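You operate a simulated robot arm through the tools that you are given. There is no shell and no other tool.

The job below is to be done with a simulated robot arm. You get a single attempt, and the scene is never put back.

Task
Dose 5 ml of blue water, then 5 ml of yellow, into the vial from pocket A3.
Fine: put it back in the low white rack uncapped; leave the dial on yellow, the slide at LOAD and the other vials alone.

Only the result counts: the job must be done as asked and must still hold three seconds after the hand-in. Knocking over, shifting, dropping, spilling or breaking anything else fails it.

Robot
A 7-joint arm with a two-finger parallel gripper, fixed in place. Base frame: the origin is on the floor under the middle of its stand, x ahead of it, y to its left, z up; the work surface is at about z = 755. Units: mm, degrees, N and s.
It reaches about 964 mm from its shoulder. Its first joint turns from -166.0 to 166.0 degrees. Payload 1.57 kg.
The tool frame sits at the grasp point between the pads (the TCP): z along the fingers, y along the line on which they close. The tips reach 30 mm beyond it. The gripper opens to 110 mm. The fingers are 24 mm wide and 12 mm thick; the gripper's body (48 by 112 mm) begins 78 mm behind the TCP.
Orientation is that of the tool frame in the base frame, as [roll, pitch, yaw] about the fixed x, y, z axes, in that order (R = Rz(yaw) Ry(pitch) Rx(roll)). With the fingers straight down and closing along the base's y, the tool's x points along the base's -x, its y along +y and its z along -z.

Tools
- The arm moves only by the tool arm_command. Its argument "plan" is a list of rows, each a list of 7 numbers: the opening, from 0 (shut) to 1 (fully open), then the shift along the tool's x, y, z in units of 150 mm (1.0 is 150 mm), then the turn, a rotation vector about the tool's x, y, z in units of 180 degrees (1.0 is 180 degrees). In form: [[grip, tx, ty, tz, wx, wy, wz], ...]. A call has 1 to 20 rows; each row is the pose to reach, as a shift and turn from the pose commanded when the call began, along the tool's axes at that moment. A call with a number of a shift or a turn outside -1 to 1 is refused whole. Rows are played at 5 a second. More than 50 mm and 8.6 degrees between two rows, or a gripper value outside its range, and nothing of the call is played. Where a pose cannot be reached the arm comes as near as it can. A force on the tool above 50 N (or 10 N above the force at the start of the call, whichever is more), or a blocked arm, ends the call early, and 0.2 s more pass. The fingers move at their own pace (about 108 mm/s each) and stop on an object; they squeeze with about 40 N. The grip force told is the motor's: it shows also when the fingers shut on nothing. Time passes only in rows, and 0.2 s behind the last, so rows that repeat a pose let the fingers close. The reply holds the time, the measured pose of the TCP, the force on the tool along the base axes, the opening and the grip force, in the units named above and with some noise, with the torque about the TCP (base axes, N m) and any sound that the robot's microphone picked up.
- Cameras (640 x 400 px; columns grow to the right, rows downward): "scene" is fixed at [65.8, -502.1, 1375.2]; the picture's right is [-0.30, -0.95, 0.00], its down [-0.67, 0.21, -0.72] and it looks along [0.68, -0.22, -0.70] (base axes); focal length 290 px, centre (320, 200). "wrist" rides on the gripper at [70, 16, -141] in the tool frame; the picture's right is [-0.23, 0.97, 0.00], its down [-0.86, -0.20, -0.48] and it looks along [-0.47, -0.11, 0.88] (tool axes); focal length 222 px, centre (320, 200). There is no depth. A picture from a camera that has moved, and an enlarged one, comes with that camera's place and axes in the base frame and with its lens. The place of the scene camera against the robot may be out by one fixed shift of up to 18 mm in any direction.
- capture(camera): a new picture of that camera. It takes no simulated time.
- move_column(by): slides the trunk up (or, below 0, down) by that many mm; the arm rides with it, the base frame stays. It gives what a move gives, with no picture.
- enlarge(camera, box): a new picture of the part [left, top, right, bottom] of that camera's present view, enlarged. It takes no simulated time.
- hand_in(): hands the job in; it is judged then, once.

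Places have to be worked out from the pictures, the camera data and where the tool is seen. Open the gripper and draw the arm clear of the work before you hand the job in, unless the task says otherwise.

The tools are called after ">>>" as a command line: name --pt "numbers of a row" for each row, then --argument value for the rest, lists and objects as JSON in quotes. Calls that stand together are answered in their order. arm_command: Moves the arm, as the interface text tells. Its arguments: {"type":"object","properties":{"plan":{"type":"array","items":{"type":"array","items":{"type":"number"}}}},"required":["plan"]} The other tools are called the same way: move_column (by) moves the trunk up or down; capture (camera) takes a picture; enlarge (camera, box) takes an enlarged picture of a part of a camera's view; hand_in () hands the job in.

At the start:

```text
time_s: 0.0
ee_pos: [221.0, -533.5, 1192.4]
ee_rot: [-180.0, 0.0, -180.0]
wrist_force: [0.2, 0.0, -0.3]
ft_torque: [0.0, 0.0, 0.01]
width: 110.0
gripper_force: 0.1
trunk travel left (down, up): [-500.0, 110.0]
```

scene: 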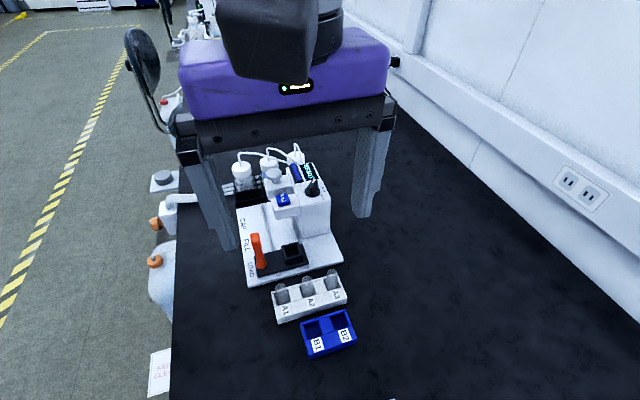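
wrist: 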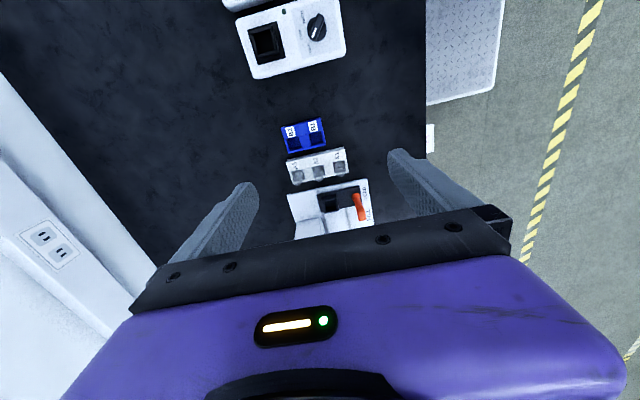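

I start by looking closer at the station with both cameras to identify the parts before moving.

>>> enlarge --camera "scene" --box '[220, 140, 360, 228]'

>>> enlarge --camera "scene" --box '[220, 200, 380, 300]'

>>> enlarge --camera "scene" --box '[250, 260, 378, 340]'

>>> enlarge --camera "wrist" --box '[220, 0, 380, 100]'

>>> enlarge --camera "wrist" --box '[240, 110, 400, 240]'

```text
4.55 times, centred on (290, 184) of scene
camera zoom: at [65.8, -502.1, 1375.2], right [-0.3, -0.95, 0.0], down [-0.67, 0.21, -0.72], along [0.68, -0.22, -0.7], focal length 1319 px, centre (456, 273)
```

zoom: 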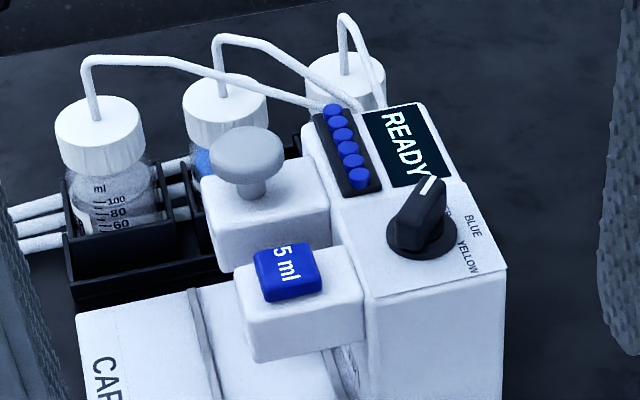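

```text
4.00 times, centred on (300, 250) of scene
camera zoom: at [65.8, -502.1, 1375.2], right [-0.3, -0.95, 0.0], down [-0.67, 0.21, -0.72], along [0.68, -0.22, -0.7], focal length 1160 px, centre (400, 0)
```

zoom: 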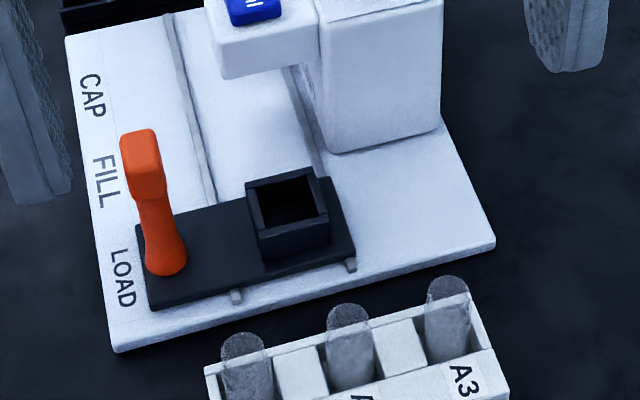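

```text
5.00 times, centred on (314, 300) of scene
camera zoom: at [65.8, -502.1, 1375.2], right [-0.3, -0.95, 0.0], down [-0.67, 0.21, -0.72], along [0.68, -0.22, -0.7], focal length 1451 px, centre (350, -300)
```

zoom: 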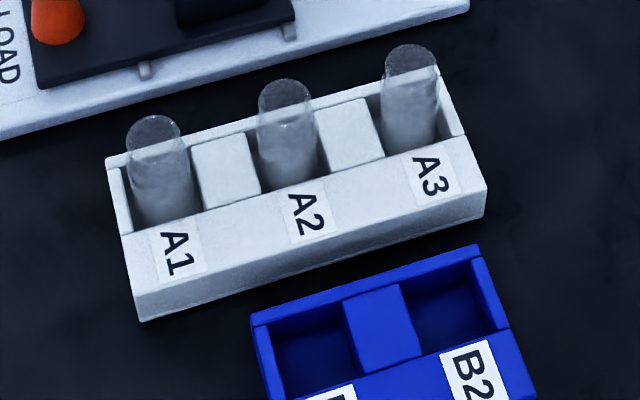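

```text
4.00 times, centred on (300, 50) of wrist
camera zoom: at [153.0, -518.4, 1333.8], right [0.23, 0.97, 0.0], down [0.86, -0.2, 0.48], along [0.47, -0.11, -0.88], focal length 888 px, centre (400, 800)
```

zoom: 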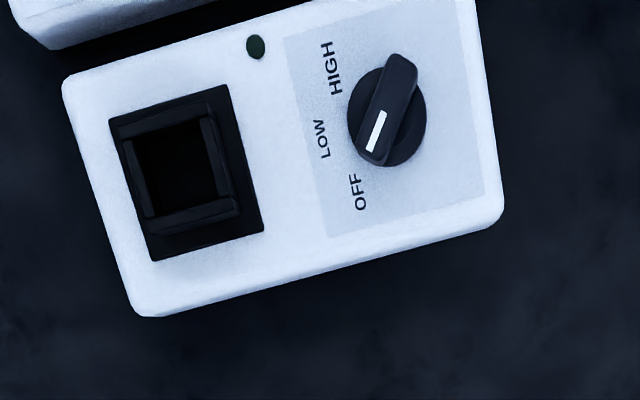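

```text
3.08 times, centred on (320, 175) of wrist
camera zoom: at [153.0, -518.4, 1333.8], right [0.23, 0.97, 0.0], down [0.86, -0.2, 0.48], along [0.47, -0.11, -0.88], focal length 684 px, centre (320, 277)
```

zoom: 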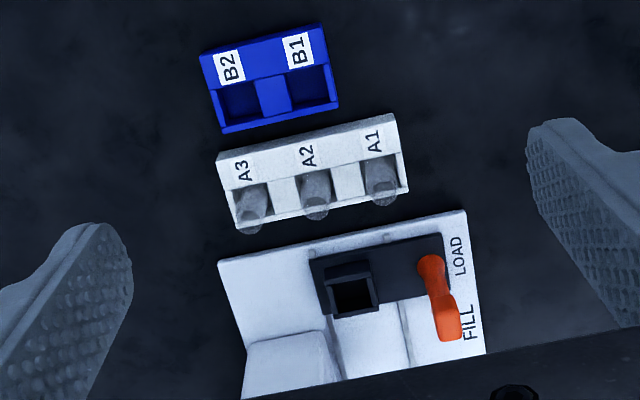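

The wrist view puts the white rack at about x≈370, with A3 near y≈-632 and A1 near y≈-518. The dispenser lies further along +x. I move forward 150 mm at this height to look down at the dispenser.

>>> arm_command --pt "1 -0.2 0 0 0 0 0" --pt "1 -0.4 0 0 0 0 0" --pt "1 -0.6 0 0 0 0 0" --pt "1 -0.8 0 0 0 0 0" --pt "1 -1 0 0 0 0 0" --pt "1 -1 0 0 0 0 0"

>>> capture --camera "wrist"

>>> capture --camera "scene"

```text
time_s: 1.4
ee_pos: [372.2, -535.3, 1192.4]
ee_rot: [180.0, 0.0, -180.0]
wrist_force: [0.5, 0.1, -0.1]
ft_torque: [-0.01, 0.02, -0.01]
width: 110.1
gripper_force: 0.0
trunk travel left (down, up): [-500.0, 110.0]
```

```text
taken
camera wrist: at [303.8, -519.6, 1334.4], right [0.23, 0.97, 0.0], down [0.86, -0.2, 0.48], along [0.47, -0.11, -0.88], focal length 222 px, centre (320, 200)
```

wrist: 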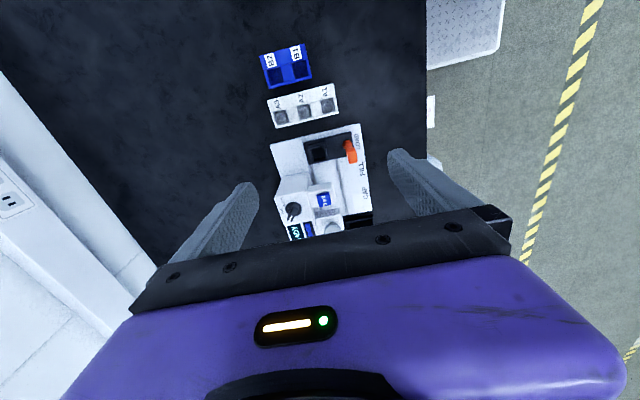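

```text
taken
```

scene: 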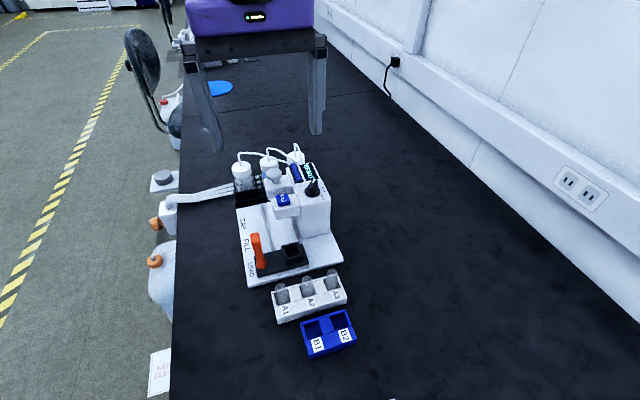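

>>> enlarge --camera "wrist" --box '[256, 120, 384, 200]'

>>> enlarge --camera "wrist" --box '[256, 165, 384, 245]'

>>> enlarge --camera "wrist" --box '[250, 75, 362, 145]'

>>> enlarge --camera "scene" --box '[270, 150, 350, 200]'

```text
5.00 times, centred on (320, 160) of wrist
camera zoom: at [303.8, -519.6, 1334.4], right [0.23, 0.97, 0.0], down [0.86, -0.2, 0.48], along [0.47, -0.11, -0.88], focal length 1111 px, centre (320, 400)
```

zoom: 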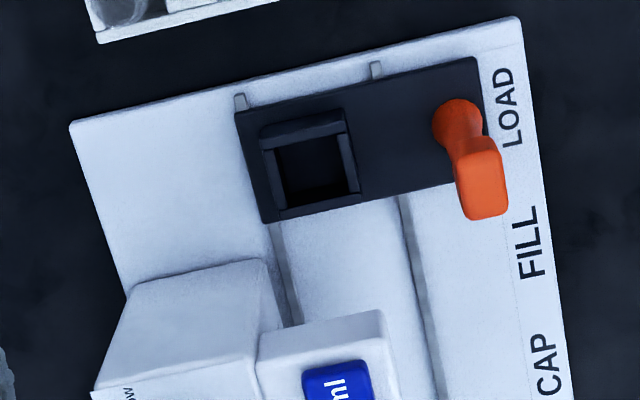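

```text
5.00 times, centred on (320, 205) of wrist
camera zoom: at [303.8, -519.6, 1334.4], right [0.23, 0.97, 0.0], down [0.86, -0.2, 0.48], along [0.47, -0.11, -0.88], focal length 1111 px, centre (320, 175)
```

zoom: 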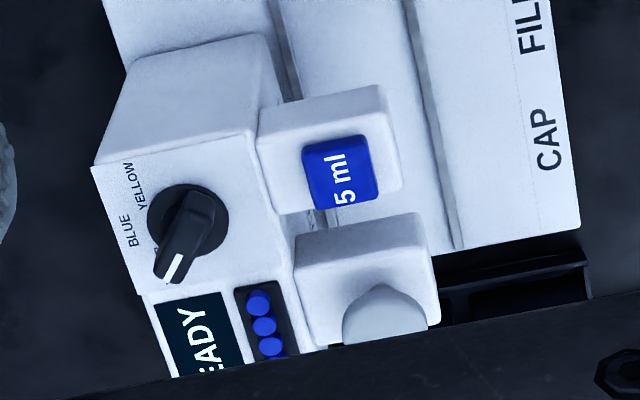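

```text
5.71 times, centred on (306, 110) of wrist
camera zoom: at [303.8, -519.6, 1334.4], right [0.23, 0.97, 0.0], down [0.86, -0.2, 0.48], along [0.47, -0.11, -0.88], focal length 1269 px, centre (400, 714)
```

zoom: 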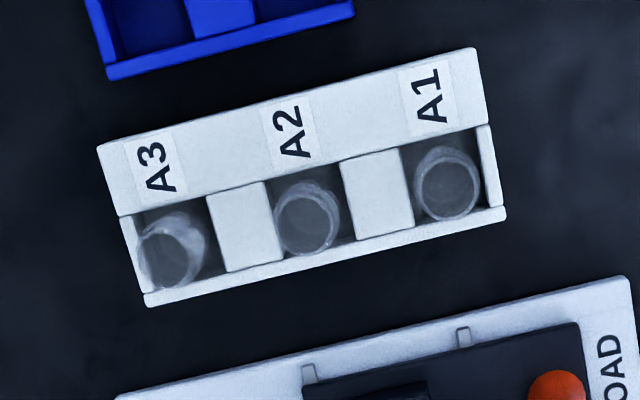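

```text
8.00 times, centred on (310, 175) of scene
camera zoom: at [65.8, -502.1, 1375.2], right [-0.3, -0.95, 0.0], down [-0.67, 0.21, -0.72], along [0.68, -0.22, -0.7], focal length 2321 px, centre (400, 400)
```

zoom: 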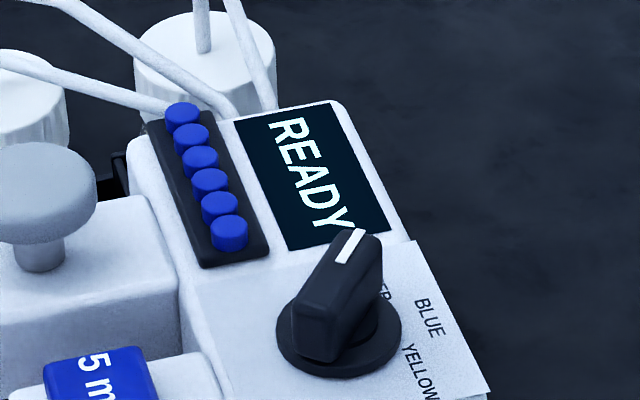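

The dispenser has the colour dial, the 5 ml button, the capping plunger and a slide with an orange handle, currently at LOAD. I move back, lower and tilt the tool forward to see the front of the station and work out heights.

>>> arm_command --pt "1 0.12 0 0.19 0 -0.0333 0" --pt "1 0.24 0 0.38 0 -0.0667 0" --pt "1 0.36 0 0.57 0 -0.1 0" --pt "1 0.48 0 0.76 0 -0.1333 0" --pt "1 0.6 0 0.95 0 -0.1667 0" --pt "1 0.6 0 0.95 0 -0.1667 0"

>>> capture --camera "wrist"

```text
time_s: 2.8
ee_pos: [281.0, -532.2, 1050.7]
ee_rot: [-180.0, 30.1, 180.0]
wrist_force: [0.8, 0.2, -0.4]
ft_torque: [0.0, 0.02, 0.0]
width: 109.9
gripper_force: 0.1
trunk travel left (down, up): [-500.0, 110.0]
```

```text
taken
camera wrist: at [151.1, -517.4, 1137.6], right [0.2, 0.97, 0.11], down [0.5, -0.2, 0.84], along [0.84, -0.11, -0.53], focal length 222 px, centre (320, 200)
```

wrist: 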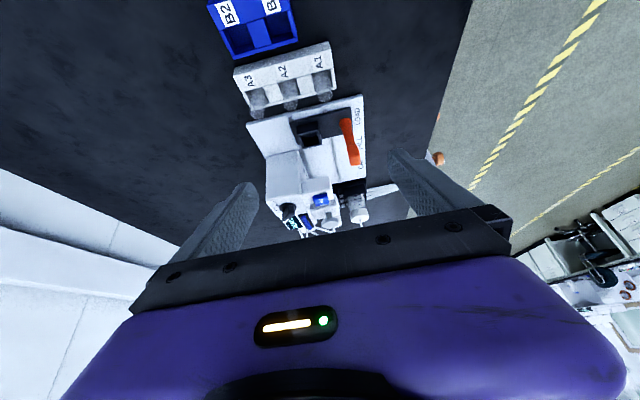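

The station is visible from the front now, with the image upside down. I enlarge the parts to measure them.

>>> enlarge --camera "wrist" --box '[224, 30, 352, 110]'

>>> enlarge --camera "wrist" --box '[240, 90, 384, 180]'

>>> enlarge --camera "wrist" --box '[256, 150, 384, 240]'

```text
5.00 times, centred on (288, 70) of wrist
camera zoom: at [151.1, -517.4, 1137.6], right [0.2, 0.97, 0.11], down [0.5, -0.2, 0.84], along [0.84, -0.11, -0.53], focal length 1111 px, centre (480, 850)
```

zoom: 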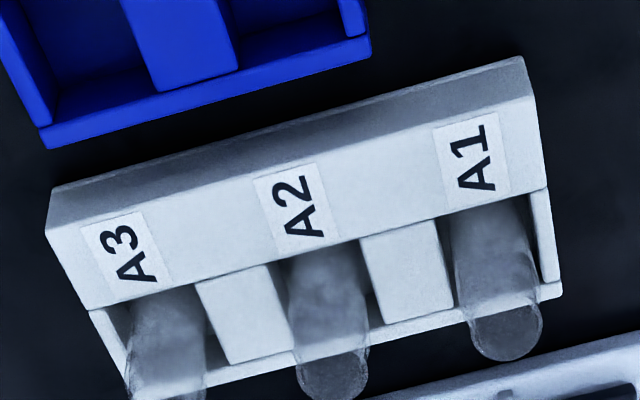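

```text
4.44 times, centred on (312, 135) of wrist
camera zoom: at [151.1, -517.4, 1137.6], right [0.2, 0.97, 0.11], down [0.5, -0.2, 0.84], along [0.84, -0.11, -0.53], focal length 987 px, centre (356, 489)
```

zoom: 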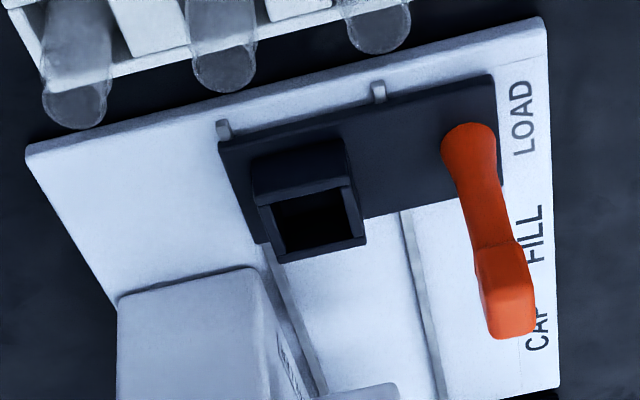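

```text
4.44 times, centred on (320, 195) of wrist
camera zoom: at [151.1, -517.4, 1137.6], right [0.2, 0.97, 0.11], down [0.5, -0.2, 0.84], along [0.84, -0.11, -0.53], focal length 987 px, centre (320, 222)
```

zoom: 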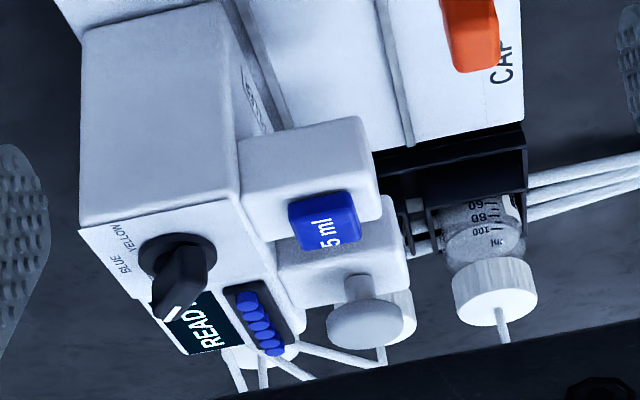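

Triangulating the two views gives:
- **Vial tops:** A3 ≈ (361, -626, 823), standing in pockets about 780 high.
- **Holder top:** ≈ (463, -558, 799).
- **Handle knob:** ≈ (459, -485), top near 880.
- **5 ml button:** ≈ (534, -564, 901).
- **Dial:** ≈ (551, -640, 891).
- **LOAD to FILL:** about 75 mm in +x.

Next I level the tool and look closely at the dial.

>>> arm_command --pt "1 -0.139 -0.053 0.08 0 0.0333 0" --pt "1 -0.277 -0.107 0.16 0 0.0667 0" --pt "1 -0.416 -0.16 0.24 0 0.1 0" --pt "1 -0.555 -0.213 0.32 0 0.1333 0" --pt "1 -0.693 -0.267 0.4 0 0.1667 0" --pt "1 -0.693 -0.267 0.4 0 0.1667 0"

>>> arm_command --pt "1 -0.198 -0.078 0.108 0 0 0" --pt "1 -0.396 -0.157 0.216 0 0 0" --pt "1 -0.595 -0.235 0.325 0 0 0" --pt "1 -0.793 -0.313 0.433 0 0 0" --pt "1 -0.793 -0.313 0.433 0 0 0"

>>> capture --camera "wrist"

>>> enlarge --camera "wrist" --box '[240, 130, 400, 230]'

>>> capture --camera "scene"

```text
time_s: 4.2
ee_pos: [400.0, -575.1, 1049.1]
ee_rot: [-180.0, 0.0, -179.9]
wrist_force: [-0.6, 0.5, 0.8]
ft_torque: [0.03, -0.01, 0.01]
width: 110.0
gripper_force: 0.0
trunk travel left (down, up): [-500.0, 110.0]
```

```text
time_s: 5.4
ee_pos: [516.1, -621.9, 983.9]
ee_rot: [-180.0, 0.0, 180.0]
wrist_force: [-0.3, 0.6, 0.3]
ft_torque: [-0.01, 0.0, 0.03]
width: 110.1
gripper_force: 0.0
trunk travel left (down, up): [-500.0, 110.0]
```

```text
taken
camera wrist: at [448.7, -607.2, 1125.8], right [0.23, 0.97, 0.0], down [0.86, -0.2, 0.48], along [0.47, -0.11, -0.88], focal length 222 px, centre (320, 200)
```

wrist: 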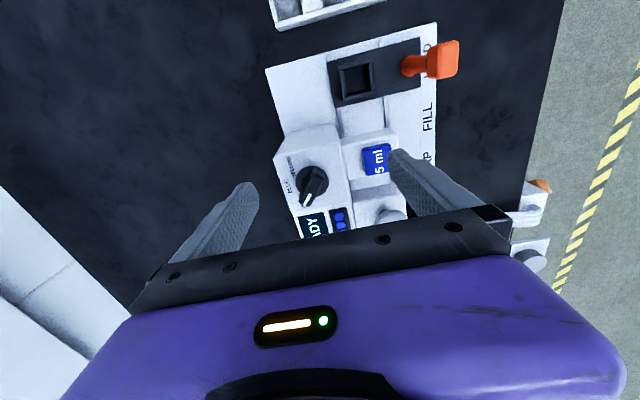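

```text
4.00 times, centred on (320, 180) of wrist
camera zoom: at [448.7, -607.2, 1125.8], right [0.23, 0.97, 0.0], down [0.86, -0.2, 0.48], along [0.47, -0.11, -0.88], focal length 888 px, centre (320, 280)
```

zoom: 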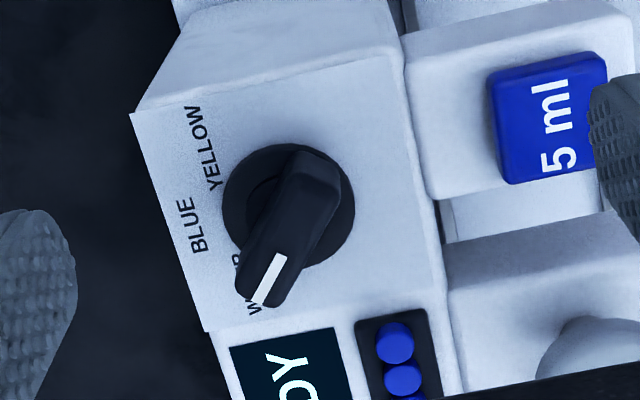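

```text
taken
```

scene: 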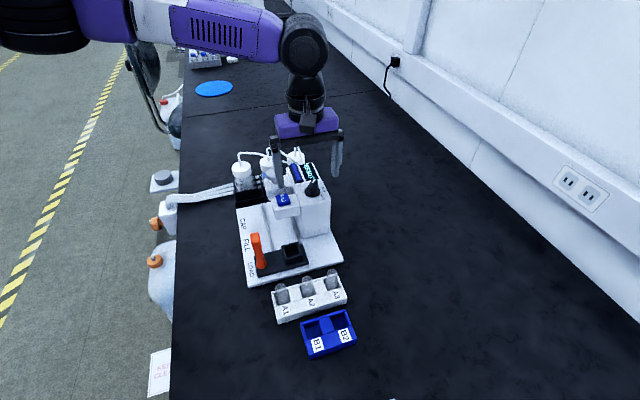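

The dial has three marks, WATER (current), BLUE and YELLOW, roughly 50° apart. Clockwise from above goes WATER→BLUE→YELLOW. I hold still for a moment to see how noisy the pose reading is, then move back and up towards A3.

>>> arm_command --pt "0.5 0 0 0 0 0 0" --pt "0.5 0 0 0 0 0 0" --pt "0.5 0 0 0 0 0 0"

>>> enlarge --camera "wrist" --box '[240, 130, 400, 230]'

```text
time_s: 6.2
ee_pos: [516.5, -623.2, 983.8]
ee_rot: [180.0, 0.0, 180.0]
wrist_force: [0.4, 0.0, 0.2]
ft_torque: [0.01, -0.04, 0.03]
width: 54.9
gripper_force: 0.0
trunk travel left (down, up): [-500.0, 110.0]
```

```text
4.00 times, centred on (320, 180) of wrist
camera zoom: at [448.4, -607.2, 1126.1], right [0.23, 0.97, 0.0], down [0.86, -0.2, 0.48], along [0.47, -0.11, -0.88], focal length 888 px, centre (320, 280)
```

zoom: 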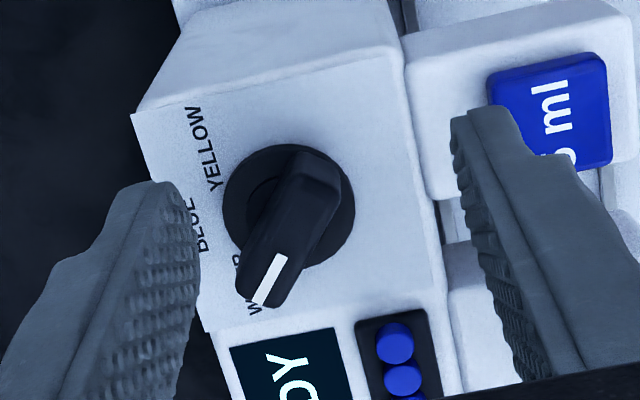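

Readings are steady to about 1 mm. Now I move back to hover above A3 with the gripper about 44 mm open, then check alignment.

>>> arm_command --pt "0.4 0.25 -0.006 0.09 0 0 0" --pt "0.4 0.5 -0.012 0.18 0 0 0" --pt "0.4 0.75 -0.018 0.27 0 0 0" --pt "0.4 1.0 -0.023 0.36 0 0 0" --pt "0.4 1.0 -0.023 0.36 0 0 0" --pt "0.4 1.0 -0.023 0.36 0 0 0"

>>> capture --camera "wrist"

>>> enlarge --camera "wrist" --box '[240, 100, 400, 200]'

```text
time_s: 7.6
ee_pos: [368.5, -625.7, 931.9]
ee_rot: [-180.0, 0.0, -179.9]
wrist_force: [0.1, 0.1, -0.3]
ft_torque: [0.02, 0.01, 0.01]
width: 44.1
gripper_force: 0.1
trunk travel left (down, up): [-500.0, 110.0]
```

```text
taken
camera wrist: at [300.5, -610.9, 1073.0], right [0.23, 0.97, 0.0], down [0.86, -0.2, 0.48], along [0.47, -0.11, -0.88], focal length 222 px, centre (320, 200)
```

wrist: 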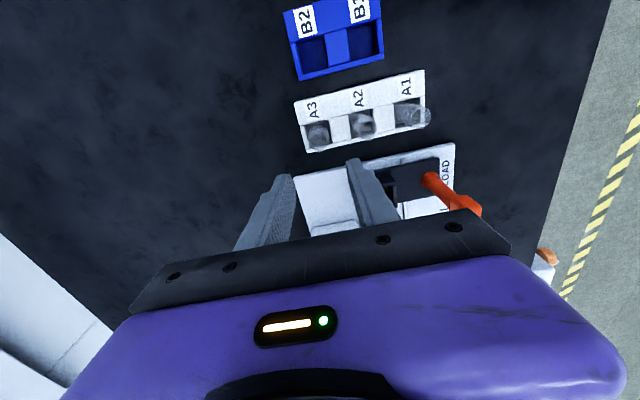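

```text
4.00 times, centred on (320, 150) of wrist
camera zoom: at [300.5, -610.9, 1073.0], right [0.23, 0.97, 0.0], down [0.86, -0.2, 0.48], along [0.47, -0.11, -0.88], focal length 888 px, centre (320, 400)
```

zoom: 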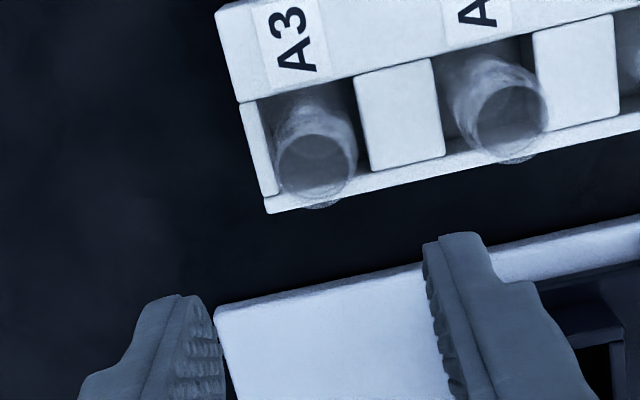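

A3's rim sits at about (360.5, -626, 823), which is 9 mm behind the tool in x. The rack top is near 778. I align and descend so the tips stop near z≈796, around the upper part of the vial.

>>> arm_command --pt "0.4 0.06 0 0.1 0 0 0" --pt "0.4 0.06 0 0.25 0 0 0" --pt "0.4 0.06 0 0.4 0 0 0" --pt "0.4 0.06 0 0.55 0 0 0" --pt "0.4 0.06 0 0.65 0 0 0" --pt "0.4 0.06 0 0.7 0 0 0" --pt "0.4 0.06 0 0.7 0 0 0"

>>> capture --camera "wrist"

>>> enlarge --camera "wrist" --box '[240, 120, 400, 220]'

>>> enlarge --camera "scene" --box '[250, 230, 378, 330]'

```text
time_s: 9.2
ee_pos: [359.9, -625.7, 825.8]
ee_rot: [180.0, 0.0, 180.0]
wrist_force: [1.6, -0.2, -0.1]
ft_torque: [-0.01, -0.02, -0.02]
width: 44.1
gripper_force: 0.0
trunk travel left (down, up): [-500.0, 110.0]
```

```text
taken
camera wrist: at [291.9, -610.3, 966.1], right [0.23, 0.97, 0.0], down [0.86, -0.2, 0.48], along [0.47, -0.11, -0.88], focal length 222 px, centre (320, 200)
```

wrist: 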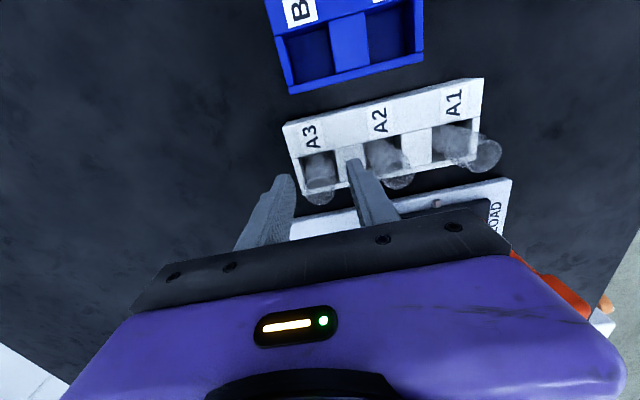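

```text
4.00 times, centred on (320, 170) of wrist
camera zoom: at [291.9, -610.3, 966.1], right [0.23, 0.97, 0.0], down [0.86, -0.2, 0.48], along [0.47, -0.11, -0.88], focal length 888 px, centre (320, 320)
```

zoom: 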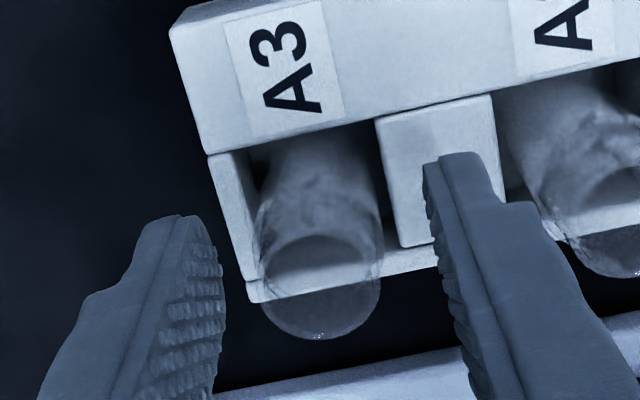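

```text
4.00 times, centred on (314, 280) of scene
camera zoom: at [65.8, -502.1, 1375.2], right [-0.3, -0.95, 0.0], down [-0.67, 0.21, -0.72], along [0.68, -0.22, -0.7], focal length 1160 px, centre (344, -120)
```

zoom: 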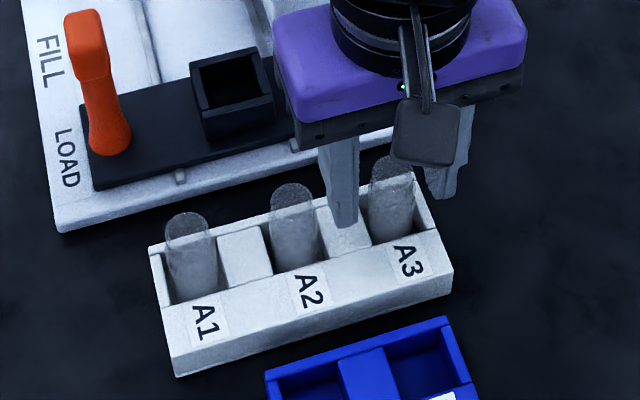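

The vial is centred between the fingers and the tips clear the rack. I close on it in place.

>>> arm_command --pt "0.25 0 0 0 0 0 0" --pt "0.1 0 0 0 0 0 0" --pt "0 0 0 0 0 0 0" --pt "0 0 0 0 0 0 0" --pt "0 0 0 0 0 0 0"

>>> enlarge --camera "wrist" --box '[240, 120, 400, 220]'

```text
time_s: 10.4
ee_pos: [359.9, -625.8, 824.7]
ee_rot: [-180.0, 0.0, 180.0]
wrist_force: [1.0, 0.1, 0.5]
ft_torque: [0.06, 0.05, 0.04]
width: 22.3
gripper_force: 35.4
trunk travel left (down, up): [-500.0, 110.0]
```

```text
4.00 times, centred on (320, 170) of wrist
camera zoom: at [291.9, -610.2, 966.2], right [0.23, 0.97, 0.0], down [0.86, -0.2, 0.48], along [0.47, -0.11, -0.88], focal length 888 px, centre (320, 320)
```

zoom: 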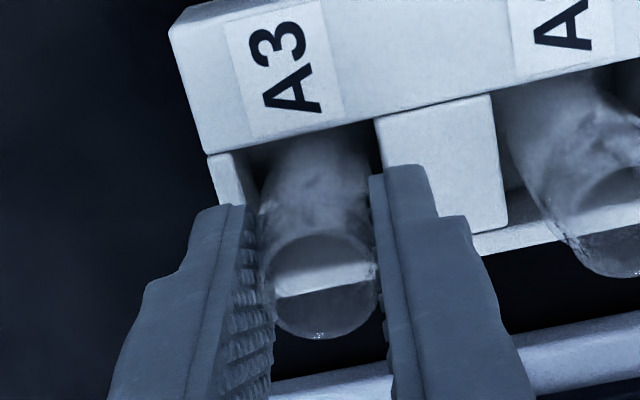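

Gripped at 22.3 mm wide with 35 N. I lift straight up 80 mm, keeping it upright.

>>> arm_command --pt "0 0 0 -0.05 0 0 0" --pt "0 0 0 -0.12 0 0 0" --pt "0 0 0 -0.2 0 0 0" --pt "0 0 0 -0.28 0 0 0" --pt "0 0 0 -0.36 0 0 0" --pt "0 0 0 -0.44 0 0 0" --pt "0 0 0 -0.5 0 0 0" --pt "0 0 0 -0.54 0 0 0" --pt "0 0 0 -0.54 0 0 0"

>>> capture --camera "wrist"

>>> enlarge --camera "scene" --box '[230, 170, 390, 330]'

```text
time_s: 12.4
ee_pos: [362.0, -626.2, 906.9]
ee_rot: [180.0, 0.0, -180.0]
wrist_force: [-0.5, -0.2, 0.2]
ft_torque: [-0.02, 0.01, 0.0]
width: 22.7
gripper_force: 34.8
trunk travel left (down, up): [-500.0, 110.0]
```

```text
taken
camera wrist: at [291.7, -609.9, 1049.0], right [0.23, 0.97, 0.0], down [0.86, -0.2, 0.48], along [0.47, -0.11, -0.88], focal length 222 px, centre (320, 200)
```

wrist: 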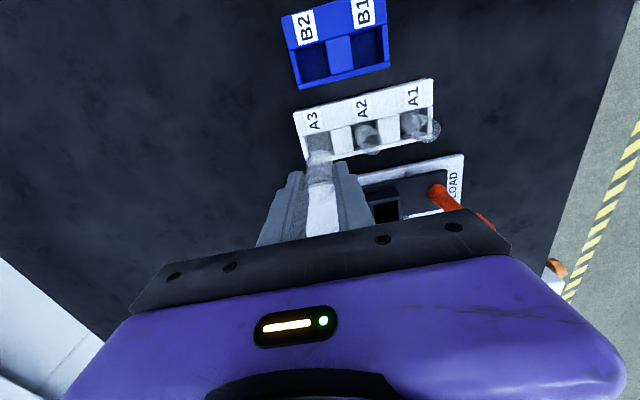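

```text
2.50 times, centred on (310, 250) of scene
camera zoom: at [65.8, -502.1, 1375.2], right [-0.3, -0.95, 0.0], down [-0.67, 0.21, -0.72], along [0.68, -0.22, -0.7], focal length 725 px, centre (345, 75)
```

zoom: 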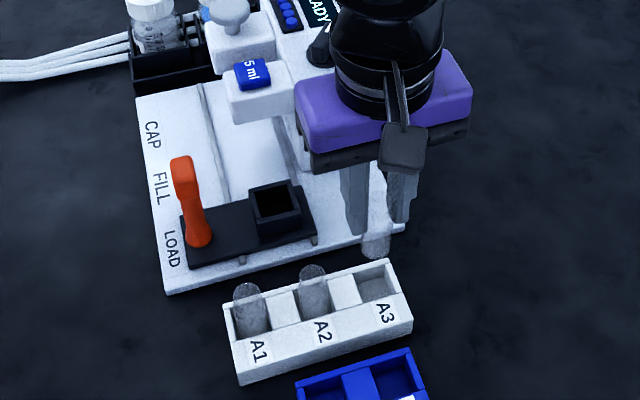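

The vial is lifted and A3's pocket is empty. I zoom in to measure the vial's lower end and the empty pocket before carrying it over.

>>> enlarge --camera "wrist" --box '[260, 100, 388, 180]'

>>> enlarge --camera "wrist" --box '[340, 145, 468, 225]'

```text
5.00 times, centred on (324, 140) of wrist
camera zoom: at [291.7, -609.9, 1049.0], right [0.23, 0.97, 0.0], down [0.86, -0.2, 0.48], along [0.47, -0.11, -0.88], focal length 1111 px, centre (300, 500)
```

zoom: 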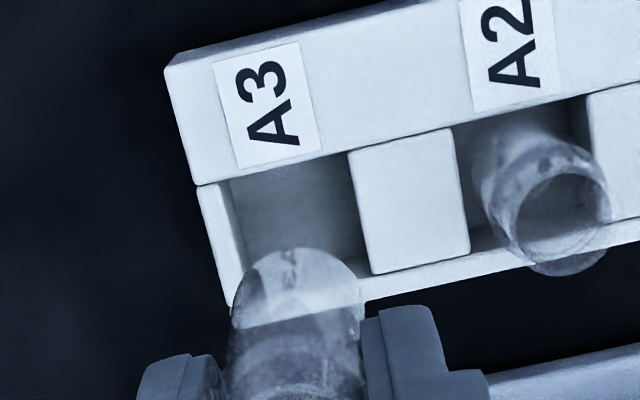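

```text
5.00 times, centred on (404, 185) of wrist
camera zoom: at [291.7, -609.9, 1049.0], right [0.23, 0.97, 0.0], down [0.86, -0.2, 0.48], along [0.47, -0.11, -0.88], focal length 1111 px, centre (-100, 275)
```

zoom: 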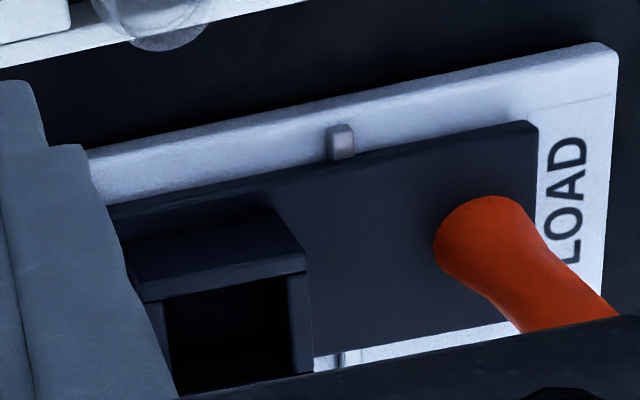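

The pocket is about 29 mm square, centred near (361.5, -625). The holder centre looks like (462.5, -559). I carry the vial to a hover there at this height and look again.

>>> arm_command --pt "0 -0.11 0.075 0 0 0 0" --pt "0 -0.23 0.15 0 0 0 0" --pt "0 -0.35 0.23 0 0 0 0" --pt "0 -0.47 0.31 0 0 0 0" --pt "0 -0.58 0.38 0 0 0 0" --pt "0 -0.65 0.43 0 0 0 0" --pt "0 -0.68 0.447 0 0 0 0" --pt "0 -0.68 0.447 0 0 0 0" --pt "0 -0.68 0.447 0 0 0 0"

>>> capture --camera "wrist"

>>> enlarge --camera "wrist" --box '[256, 110, 384, 190]'

>>> enlarge --camera "scene" --box '[230, 190, 358, 290]'

```text
time_s: 14.4
ee_pos: [463.1, -557.6, 907.8]
ee_rot: [-180.0, -0.2, -180.0]
wrist_force: [0.8, -0.1, 0.2]
ft_torque: [0.02, -0.01, 0.0]
width: 22.4
gripper_force: 34.9
trunk travel left (down, up): [-500.0, 110.0]
```

```text
taken
camera wrist: at [394.4, -541.4, 1048.2], right [0.23, 0.97, 0.0], down [0.86, -0.2, 0.48], along [0.47, -0.11, -0.88], focal length 222 px, centre (320, 200)
```

wrist: 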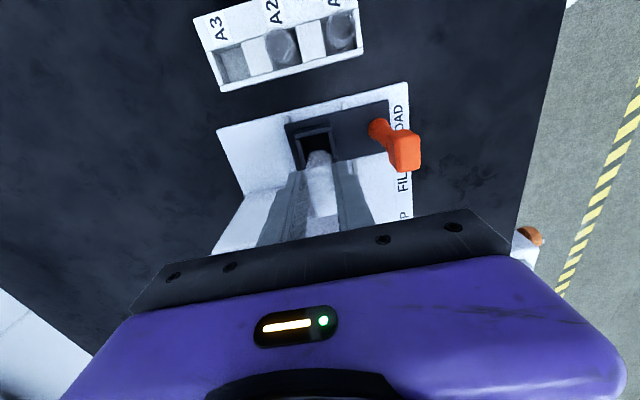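

```text
5.00 times, centred on (320, 150) of wrist
camera zoom: at [394.4, -541.4, 1048.2], right [0.23, 0.97, 0.0], down [0.86, -0.2, 0.48], along [0.47, -0.11, -0.88], focal length 1111 px, centre (320, 450)
```

zoom: 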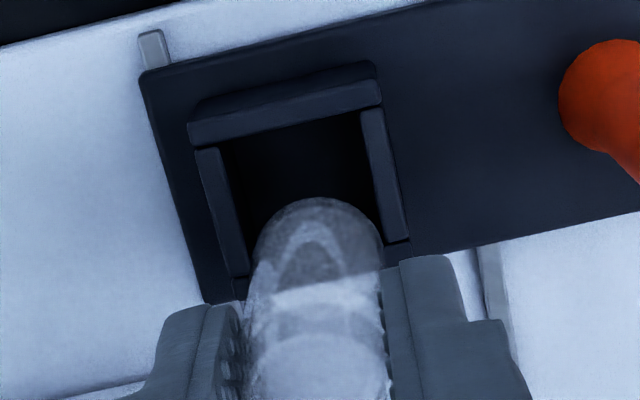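

```text
4.00 times, centred on (294, 240) of scene
camera zoom: at [65.8, -502.1, 1375.2], right [-0.3, -0.95, 0.0], down [-0.67, 0.21, -0.72], along [0.68, -0.22, -0.7], focal length 1160 px, centre (424, 40)
```

zoom: 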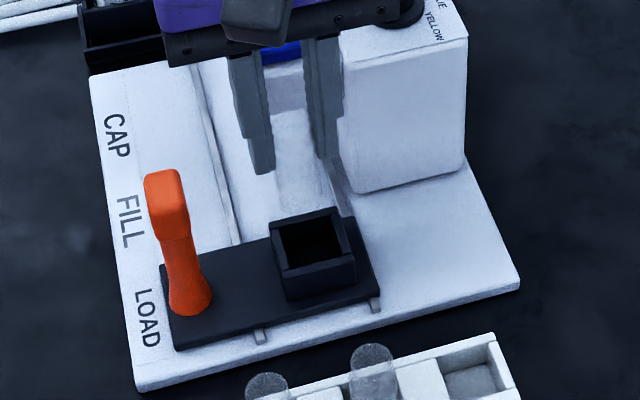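

The holder opening measures about 31×33 mm, centred near (461.5, -560.8). The vial axis needs to shift about -2 mm in x and -3.4 mm in y. I make that shift and lower 45 mm to bring the vial bottom to the mouth.

>>> arm_command --pt "0 0.013 -0.023 0 0 0 0" --pt "0 0.013 -0.023 0.05 0 0 0" --pt "0 0.013 -0.023 0.12 0 0 0" --pt "0 0.013 -0.023 0.19 0 0 0" --pt "0 0.013 -0.023 0.25 0 0 0" --pt "0 0.013 -0.023 0.29 0 0 0" --pt "0 0.013 -0.023 0.29 0 0 0" --pt "0 0.013 -0.023 0.29 0 0 0"

>>> enlarge --camera "wrist" --box '[256, 110, 384, 190]'

>>> enlarge --camera "scene" --box '[250, 210, 346, 280]'

```text
time_s: 16.2
ee_pos: [460.2, -561.3, 863.4]
ee_rot: [-179.9, 0.0, 180.0]
wrist_force: [-0.3, 0.5, -0.6]
ft_torque: [0.02, 0.01, -0.02]
width: 22.4
gripper_force: 35.5
trunk travel left (down, up): [-500.0, 110.0]
```

```text
5.00 times, centred on (320, 150) of wrist
camera zoom: at [392.2, -545.1, 1004.8], right [0.23, 0.97, 0.0], down [0.86, -0.2, 0.48], along [0.47, -0.11, -0.88], focal length 1111 px, centre (320, 450)
```

zoom: 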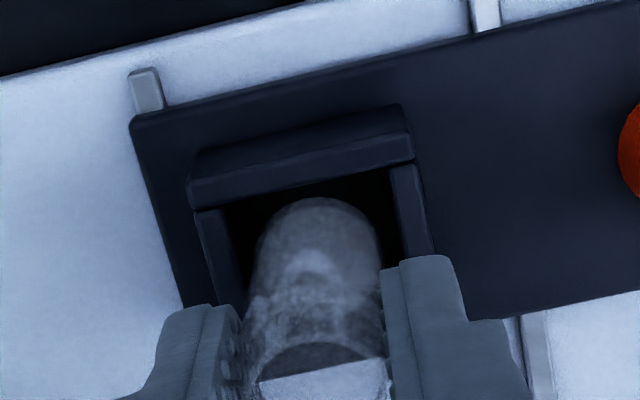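

```text
5.71 times, centred on (298, 245) of scene
camera zoom: at [65.8, -502.1, 1375.2], right [-0.3, -0.95, 0.0], down [-0.67, 0.21, -0.72], along [0.68, -0.22, -0.7], focal length 1658 px, centre (446, -57)
```

zoom: 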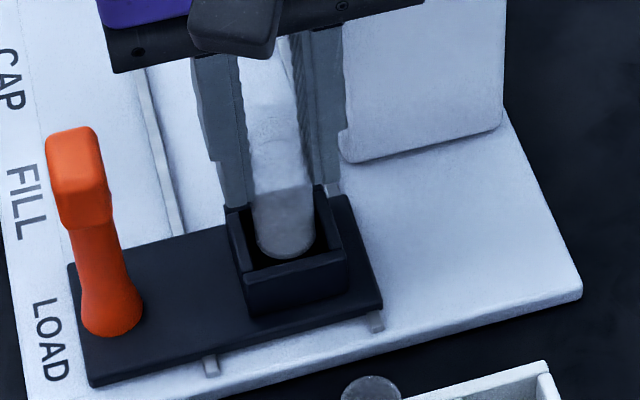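

The vial bottom sits centred in the holder mouth with a gap on all sides. I lower 20 mm slowly and check the force.

>>> arm_command --pt "0 0 0 0.027 0 0 0" --pt "0 0 0 0.053 0 0 0" --pt "0 0 0 0.08 0 0 0" --pt "0 0 0 0.107 0 0 0" --pt "0 0 0 0.133 0 0 0" --pt "0 0 0 0.133 0 0 0"

>>> enlarge --camera "wrist" --box '[256, 110, 384, 190]'

>>> enlarge --camera "scene" --box '[250, 210, 346, 280]'

```text
time_s: 17.6
ee_pos: [461.6, -561.3, 843.4]
ee_rot: [-179.9, 0.0, -180.0]
wrist_force: [0.3, 1.7, 10.6]
ft_torque: [0.11, 0.03, 0.01]
width: 22.7
gripper_force: 35.5
trunk travel left (down, up): [-500.0, 110.0]
```

```text
5.00 times, centred on (320, 150) of wrist
camera zoom: at [392.6, -546.2, 984.7], right [0.23, 0.97, 0.0], down [0.86, -0.2, 0.48], along [0.47, -0.11, -0.88], focal length 1111 px, centre (320, 450)
```

zoom: 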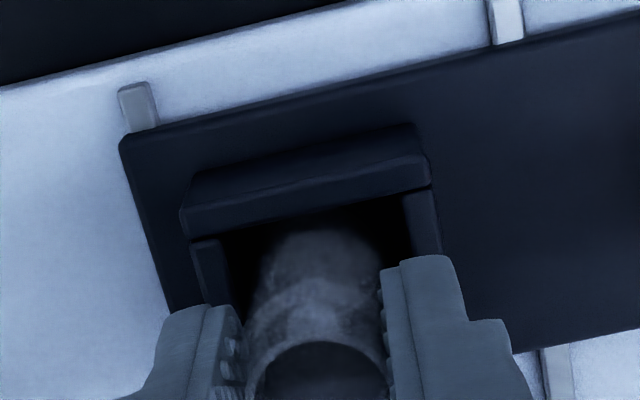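

```text
5.71 times, centred on (298, 245) of scene
camera zoom: at [65.8, -502.1, 1375.2], right [-0.3, -0.95, 0.0], down [-0.67, 0.21, -0.72], along [0.68, -0.22, -0.7], focal length 1658 px, centre (446, -57)
```

zoom: 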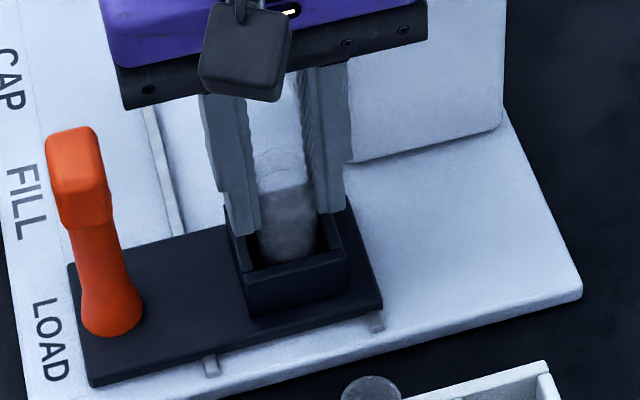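

A 10.6 N upward force shows the vial standing on the holder floor, with the tips still about 14 mm above the holder. I back off 0.5 mm and open the fingers gently.

>>> arm_command --pt "0 0 0 -0.004 0 0 0" --pt "0.25 0 0 -0.004 0 0 0" --pt "0.35 0 0 -0.004 0 0 0" --pt "0.35 0 0 -0.004 0 0 0" --pt "0.35 0 0 -0.004 0 0 0"

>>> enlarge --camera "wrist" --box '[256, 110, 384, 190]'

>>> enlarge --camera "scene" --box '[250, 210, 346, 280]'

```text
time_s: 18.8
ee_pos: [461.1, -561.3, 842.4]
ee_rot: [-180.0, 0.1, 180.0]
wrist_force: [0.5, 0.0, 0.5]
ft_torque: [-0.01, 0.0, 0.02]
width: 38.6
gripper_force: 0.0
trunk travel left (down, up): [-500.0, 110.0]
```

```text
5.00 times, centred on (320, 150) of wrist
camera zoom: at [392.5, -545.8, 984.2], right [0.23, 0.97, 0.0], down [0.86, -0.2, 0.48], along [0.47, -0.11, -0.88], focal length 1111 px, centre (320, 450)
```

zoom: 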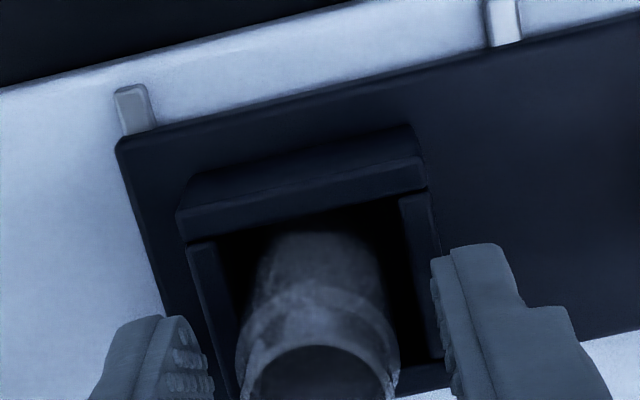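

```text
5.71 times, centred on (298, 245) of scene
camera zoom: at [65.8, -502.1, 1375.2], right [-0.3, -0.95, 0.0], down [-0.67, 0.21, -0.72], along [0.68, -0.22, -0.7], focal length 1658 px, centre (446, -57)
```

zoom: 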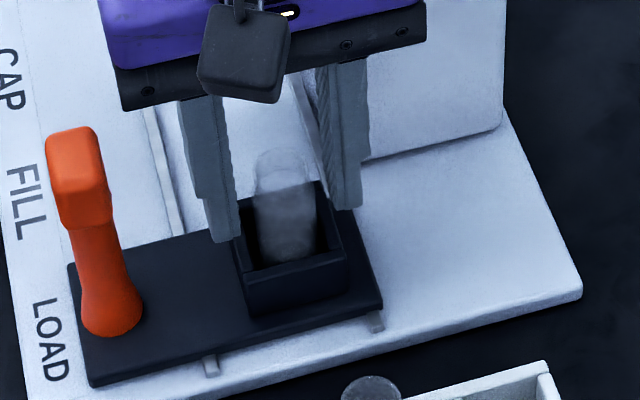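

The vial stands freely in the holder. I raise straight up, then move over to look at the orange handle.

>>> arm_command --pt "0.35 0 0 -0.1 0 0 0" --pt "0.35 0 0 -0.25 0 0 0" --pt "0.35 0 0 -0.45 0 0 0" --pt "0.35 0 0 -0.65 0 0 0" --pt "0.35 0 0 -0.8 0 0 0" --pt "0.45 -0.04 0.2 -0.8 0 0 0" --pt "0.45 -0.08 0.4 -0.8 0 0 0" --pt "0.45 -0.1 0.5 -0.8 0 0 0" --pt "0.45 -0.1 0.5 -0.8 0 0 0" --pt "0.45 -0.1 0.5 -0.8 0 0 0"

>>> capture --camera "wrist"

>>> enlarge --camera "wrist" --box '[240, 100, 400, 200]'

>>> enlarge --camera "scene" --box '[230, 150, 358, 280]'

```text
time_s: 21.0
ee_pos: [476.7, -486.1, 964.7]
ee_rot: [-180.0, 0.0, -179.9]
wrist_force: [0.4, -0.2, 0.2]
ft_torque: [0.0, -0.01, -0.02]
width: 49.5
gripper_force: 0.1
trunk travel left (down, up): [-500.0, 110.0]
```

```text
taken
camera wrist: at [408.2, -471.0, 1106.4], right [0.23, 0.97, 0.0], down [0.86, -0.2, 0.48], along [0.47, -0.11, -0.88], focal length 222 px, centre (320, 200)
```

wrist: 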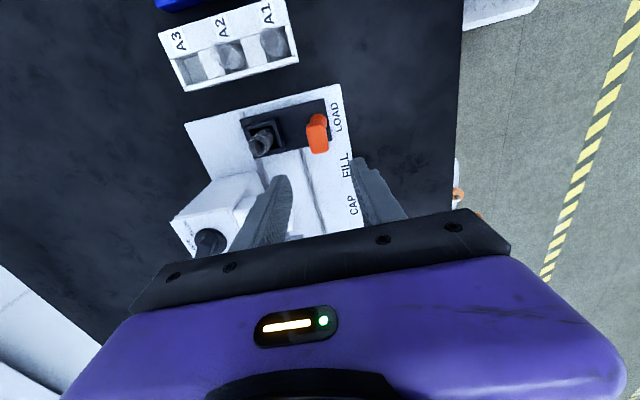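

```text
4.00 times, centred on (320, 150) of wrist
camera zoom: at [408.2, -471.0, 1106.4], right [0.23, 0.97, 0.0], down [0.86, -0.2, 0.48], along [0.47, -0.11, -0.88], focal length 888 px, centre (320, 400)
```

zoom: 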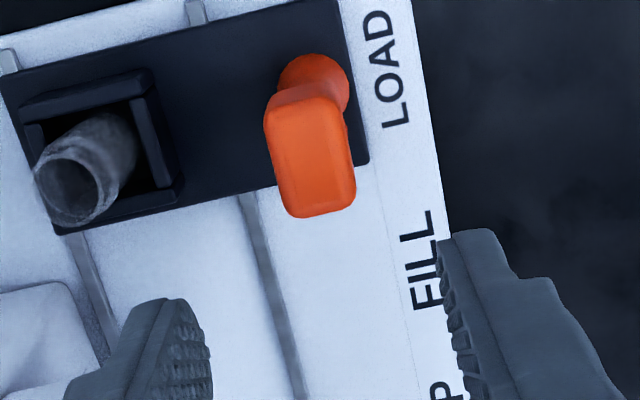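

```text
3.08 times, centred on (294, 215) of scene
camera zoom: at [65.8, -502.1, 1375.2], right [-0.3, -0.95, 0.0], down [-0.67, 0.21, -0.72], along [0.68, -0.22, -0.7], focal length 893 px, centre (400, 154)
```

zoom: 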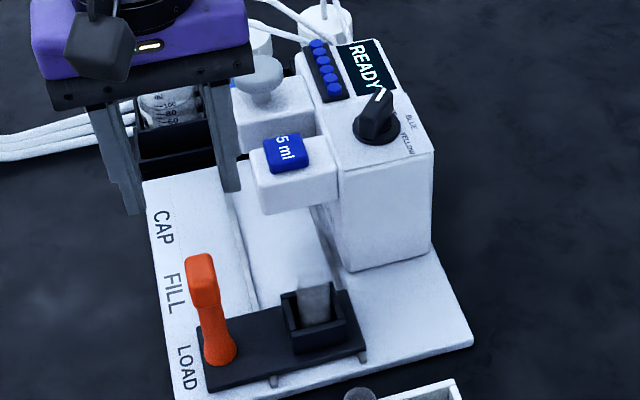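

The knob on the handle spans about y -494 to -475.5 and x 451 to 473, with its top near 883. I align over it and descend with the fingers either side, tips near z≈851.

>>> arm_command --pt "0.45 0.05 0.007 0.05 0 0 0" --pt "0.45 0.098 0.007 0.15 0 0 0" --pt "0.45 0.098 0.007 0.3 0 0 0" --pt "0.45 0.098 0.007 0.45 0 0 0" --pt "0.45 0.098 0.007 0.56 0 0 0" --pt "0.45 0.098 0.007 0.56 0 0 0"

>>> capture --camera "wrist"

>>> enlarge --camera "wrist" --box '[240, 120, 400, 220]'

>>> enlarge --camera "scene" --box '[230, 170, 358, 270]'

```text
time_s: 22.4
ee_pos: [460.5, -485.8, 877.9]
ee_rot: [179.9, 0.0, 180.0]
wrist_force: [0.5, 0.2, 0.2]
ft_torque: [0.0, -0.01, 0.04]
width: 49.3
gripper_force: 0.0
trunk travel left (down, up): [-500.0, 110.0]
```

```text
taken
camera wrist: at [392.3, -469.9, 1019.5], right [0.23, 0.97, 0.0], down [0.86, -0.2, 0.48], along [0.47, -0.11, -0.88], focal length 222 px, centre (320, 200)
```

wrist: 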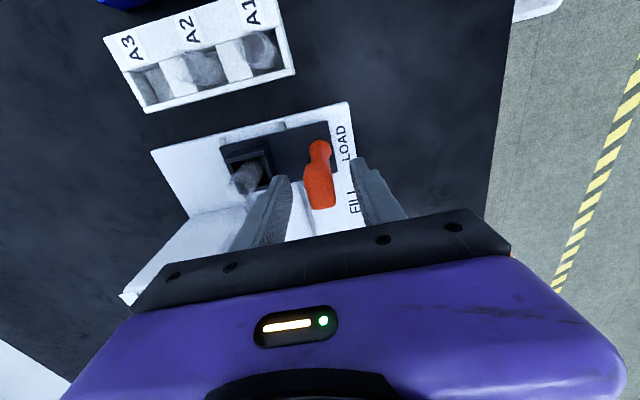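

```text
4.00 times, centred on (320, 170) of wrist
camera zoom: at [392.3, -469.9, 1019.5], right [0.23, 0.97, 0.0], down [0.86, -0.2, 0.48], along [0.47, -0.11, -0.88], focal length 888 px, centre (320, 320)
```

zoom: 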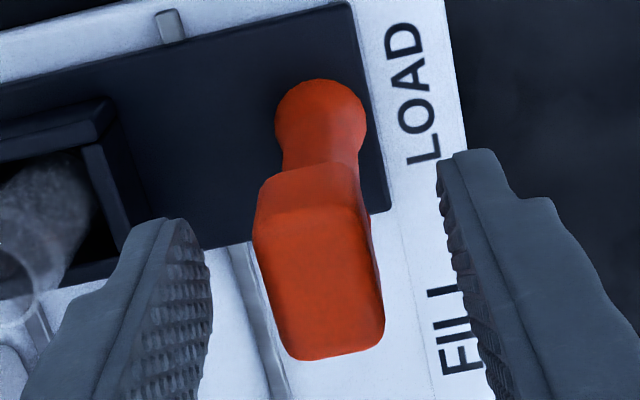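

```text
4.00 times, centred on (294, 220) of scene
camera zoom: at [65.8, -502.1, 1375.2], right [-0.3, -0.95, 0.0], down [-0.67, 0.21, -0.72], along [0.68, -0.22, -0.7], focal length 1160 px, centre (424, 120)
```

zoom: 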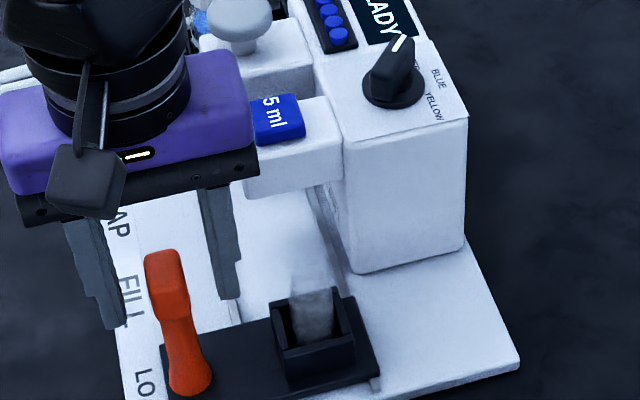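

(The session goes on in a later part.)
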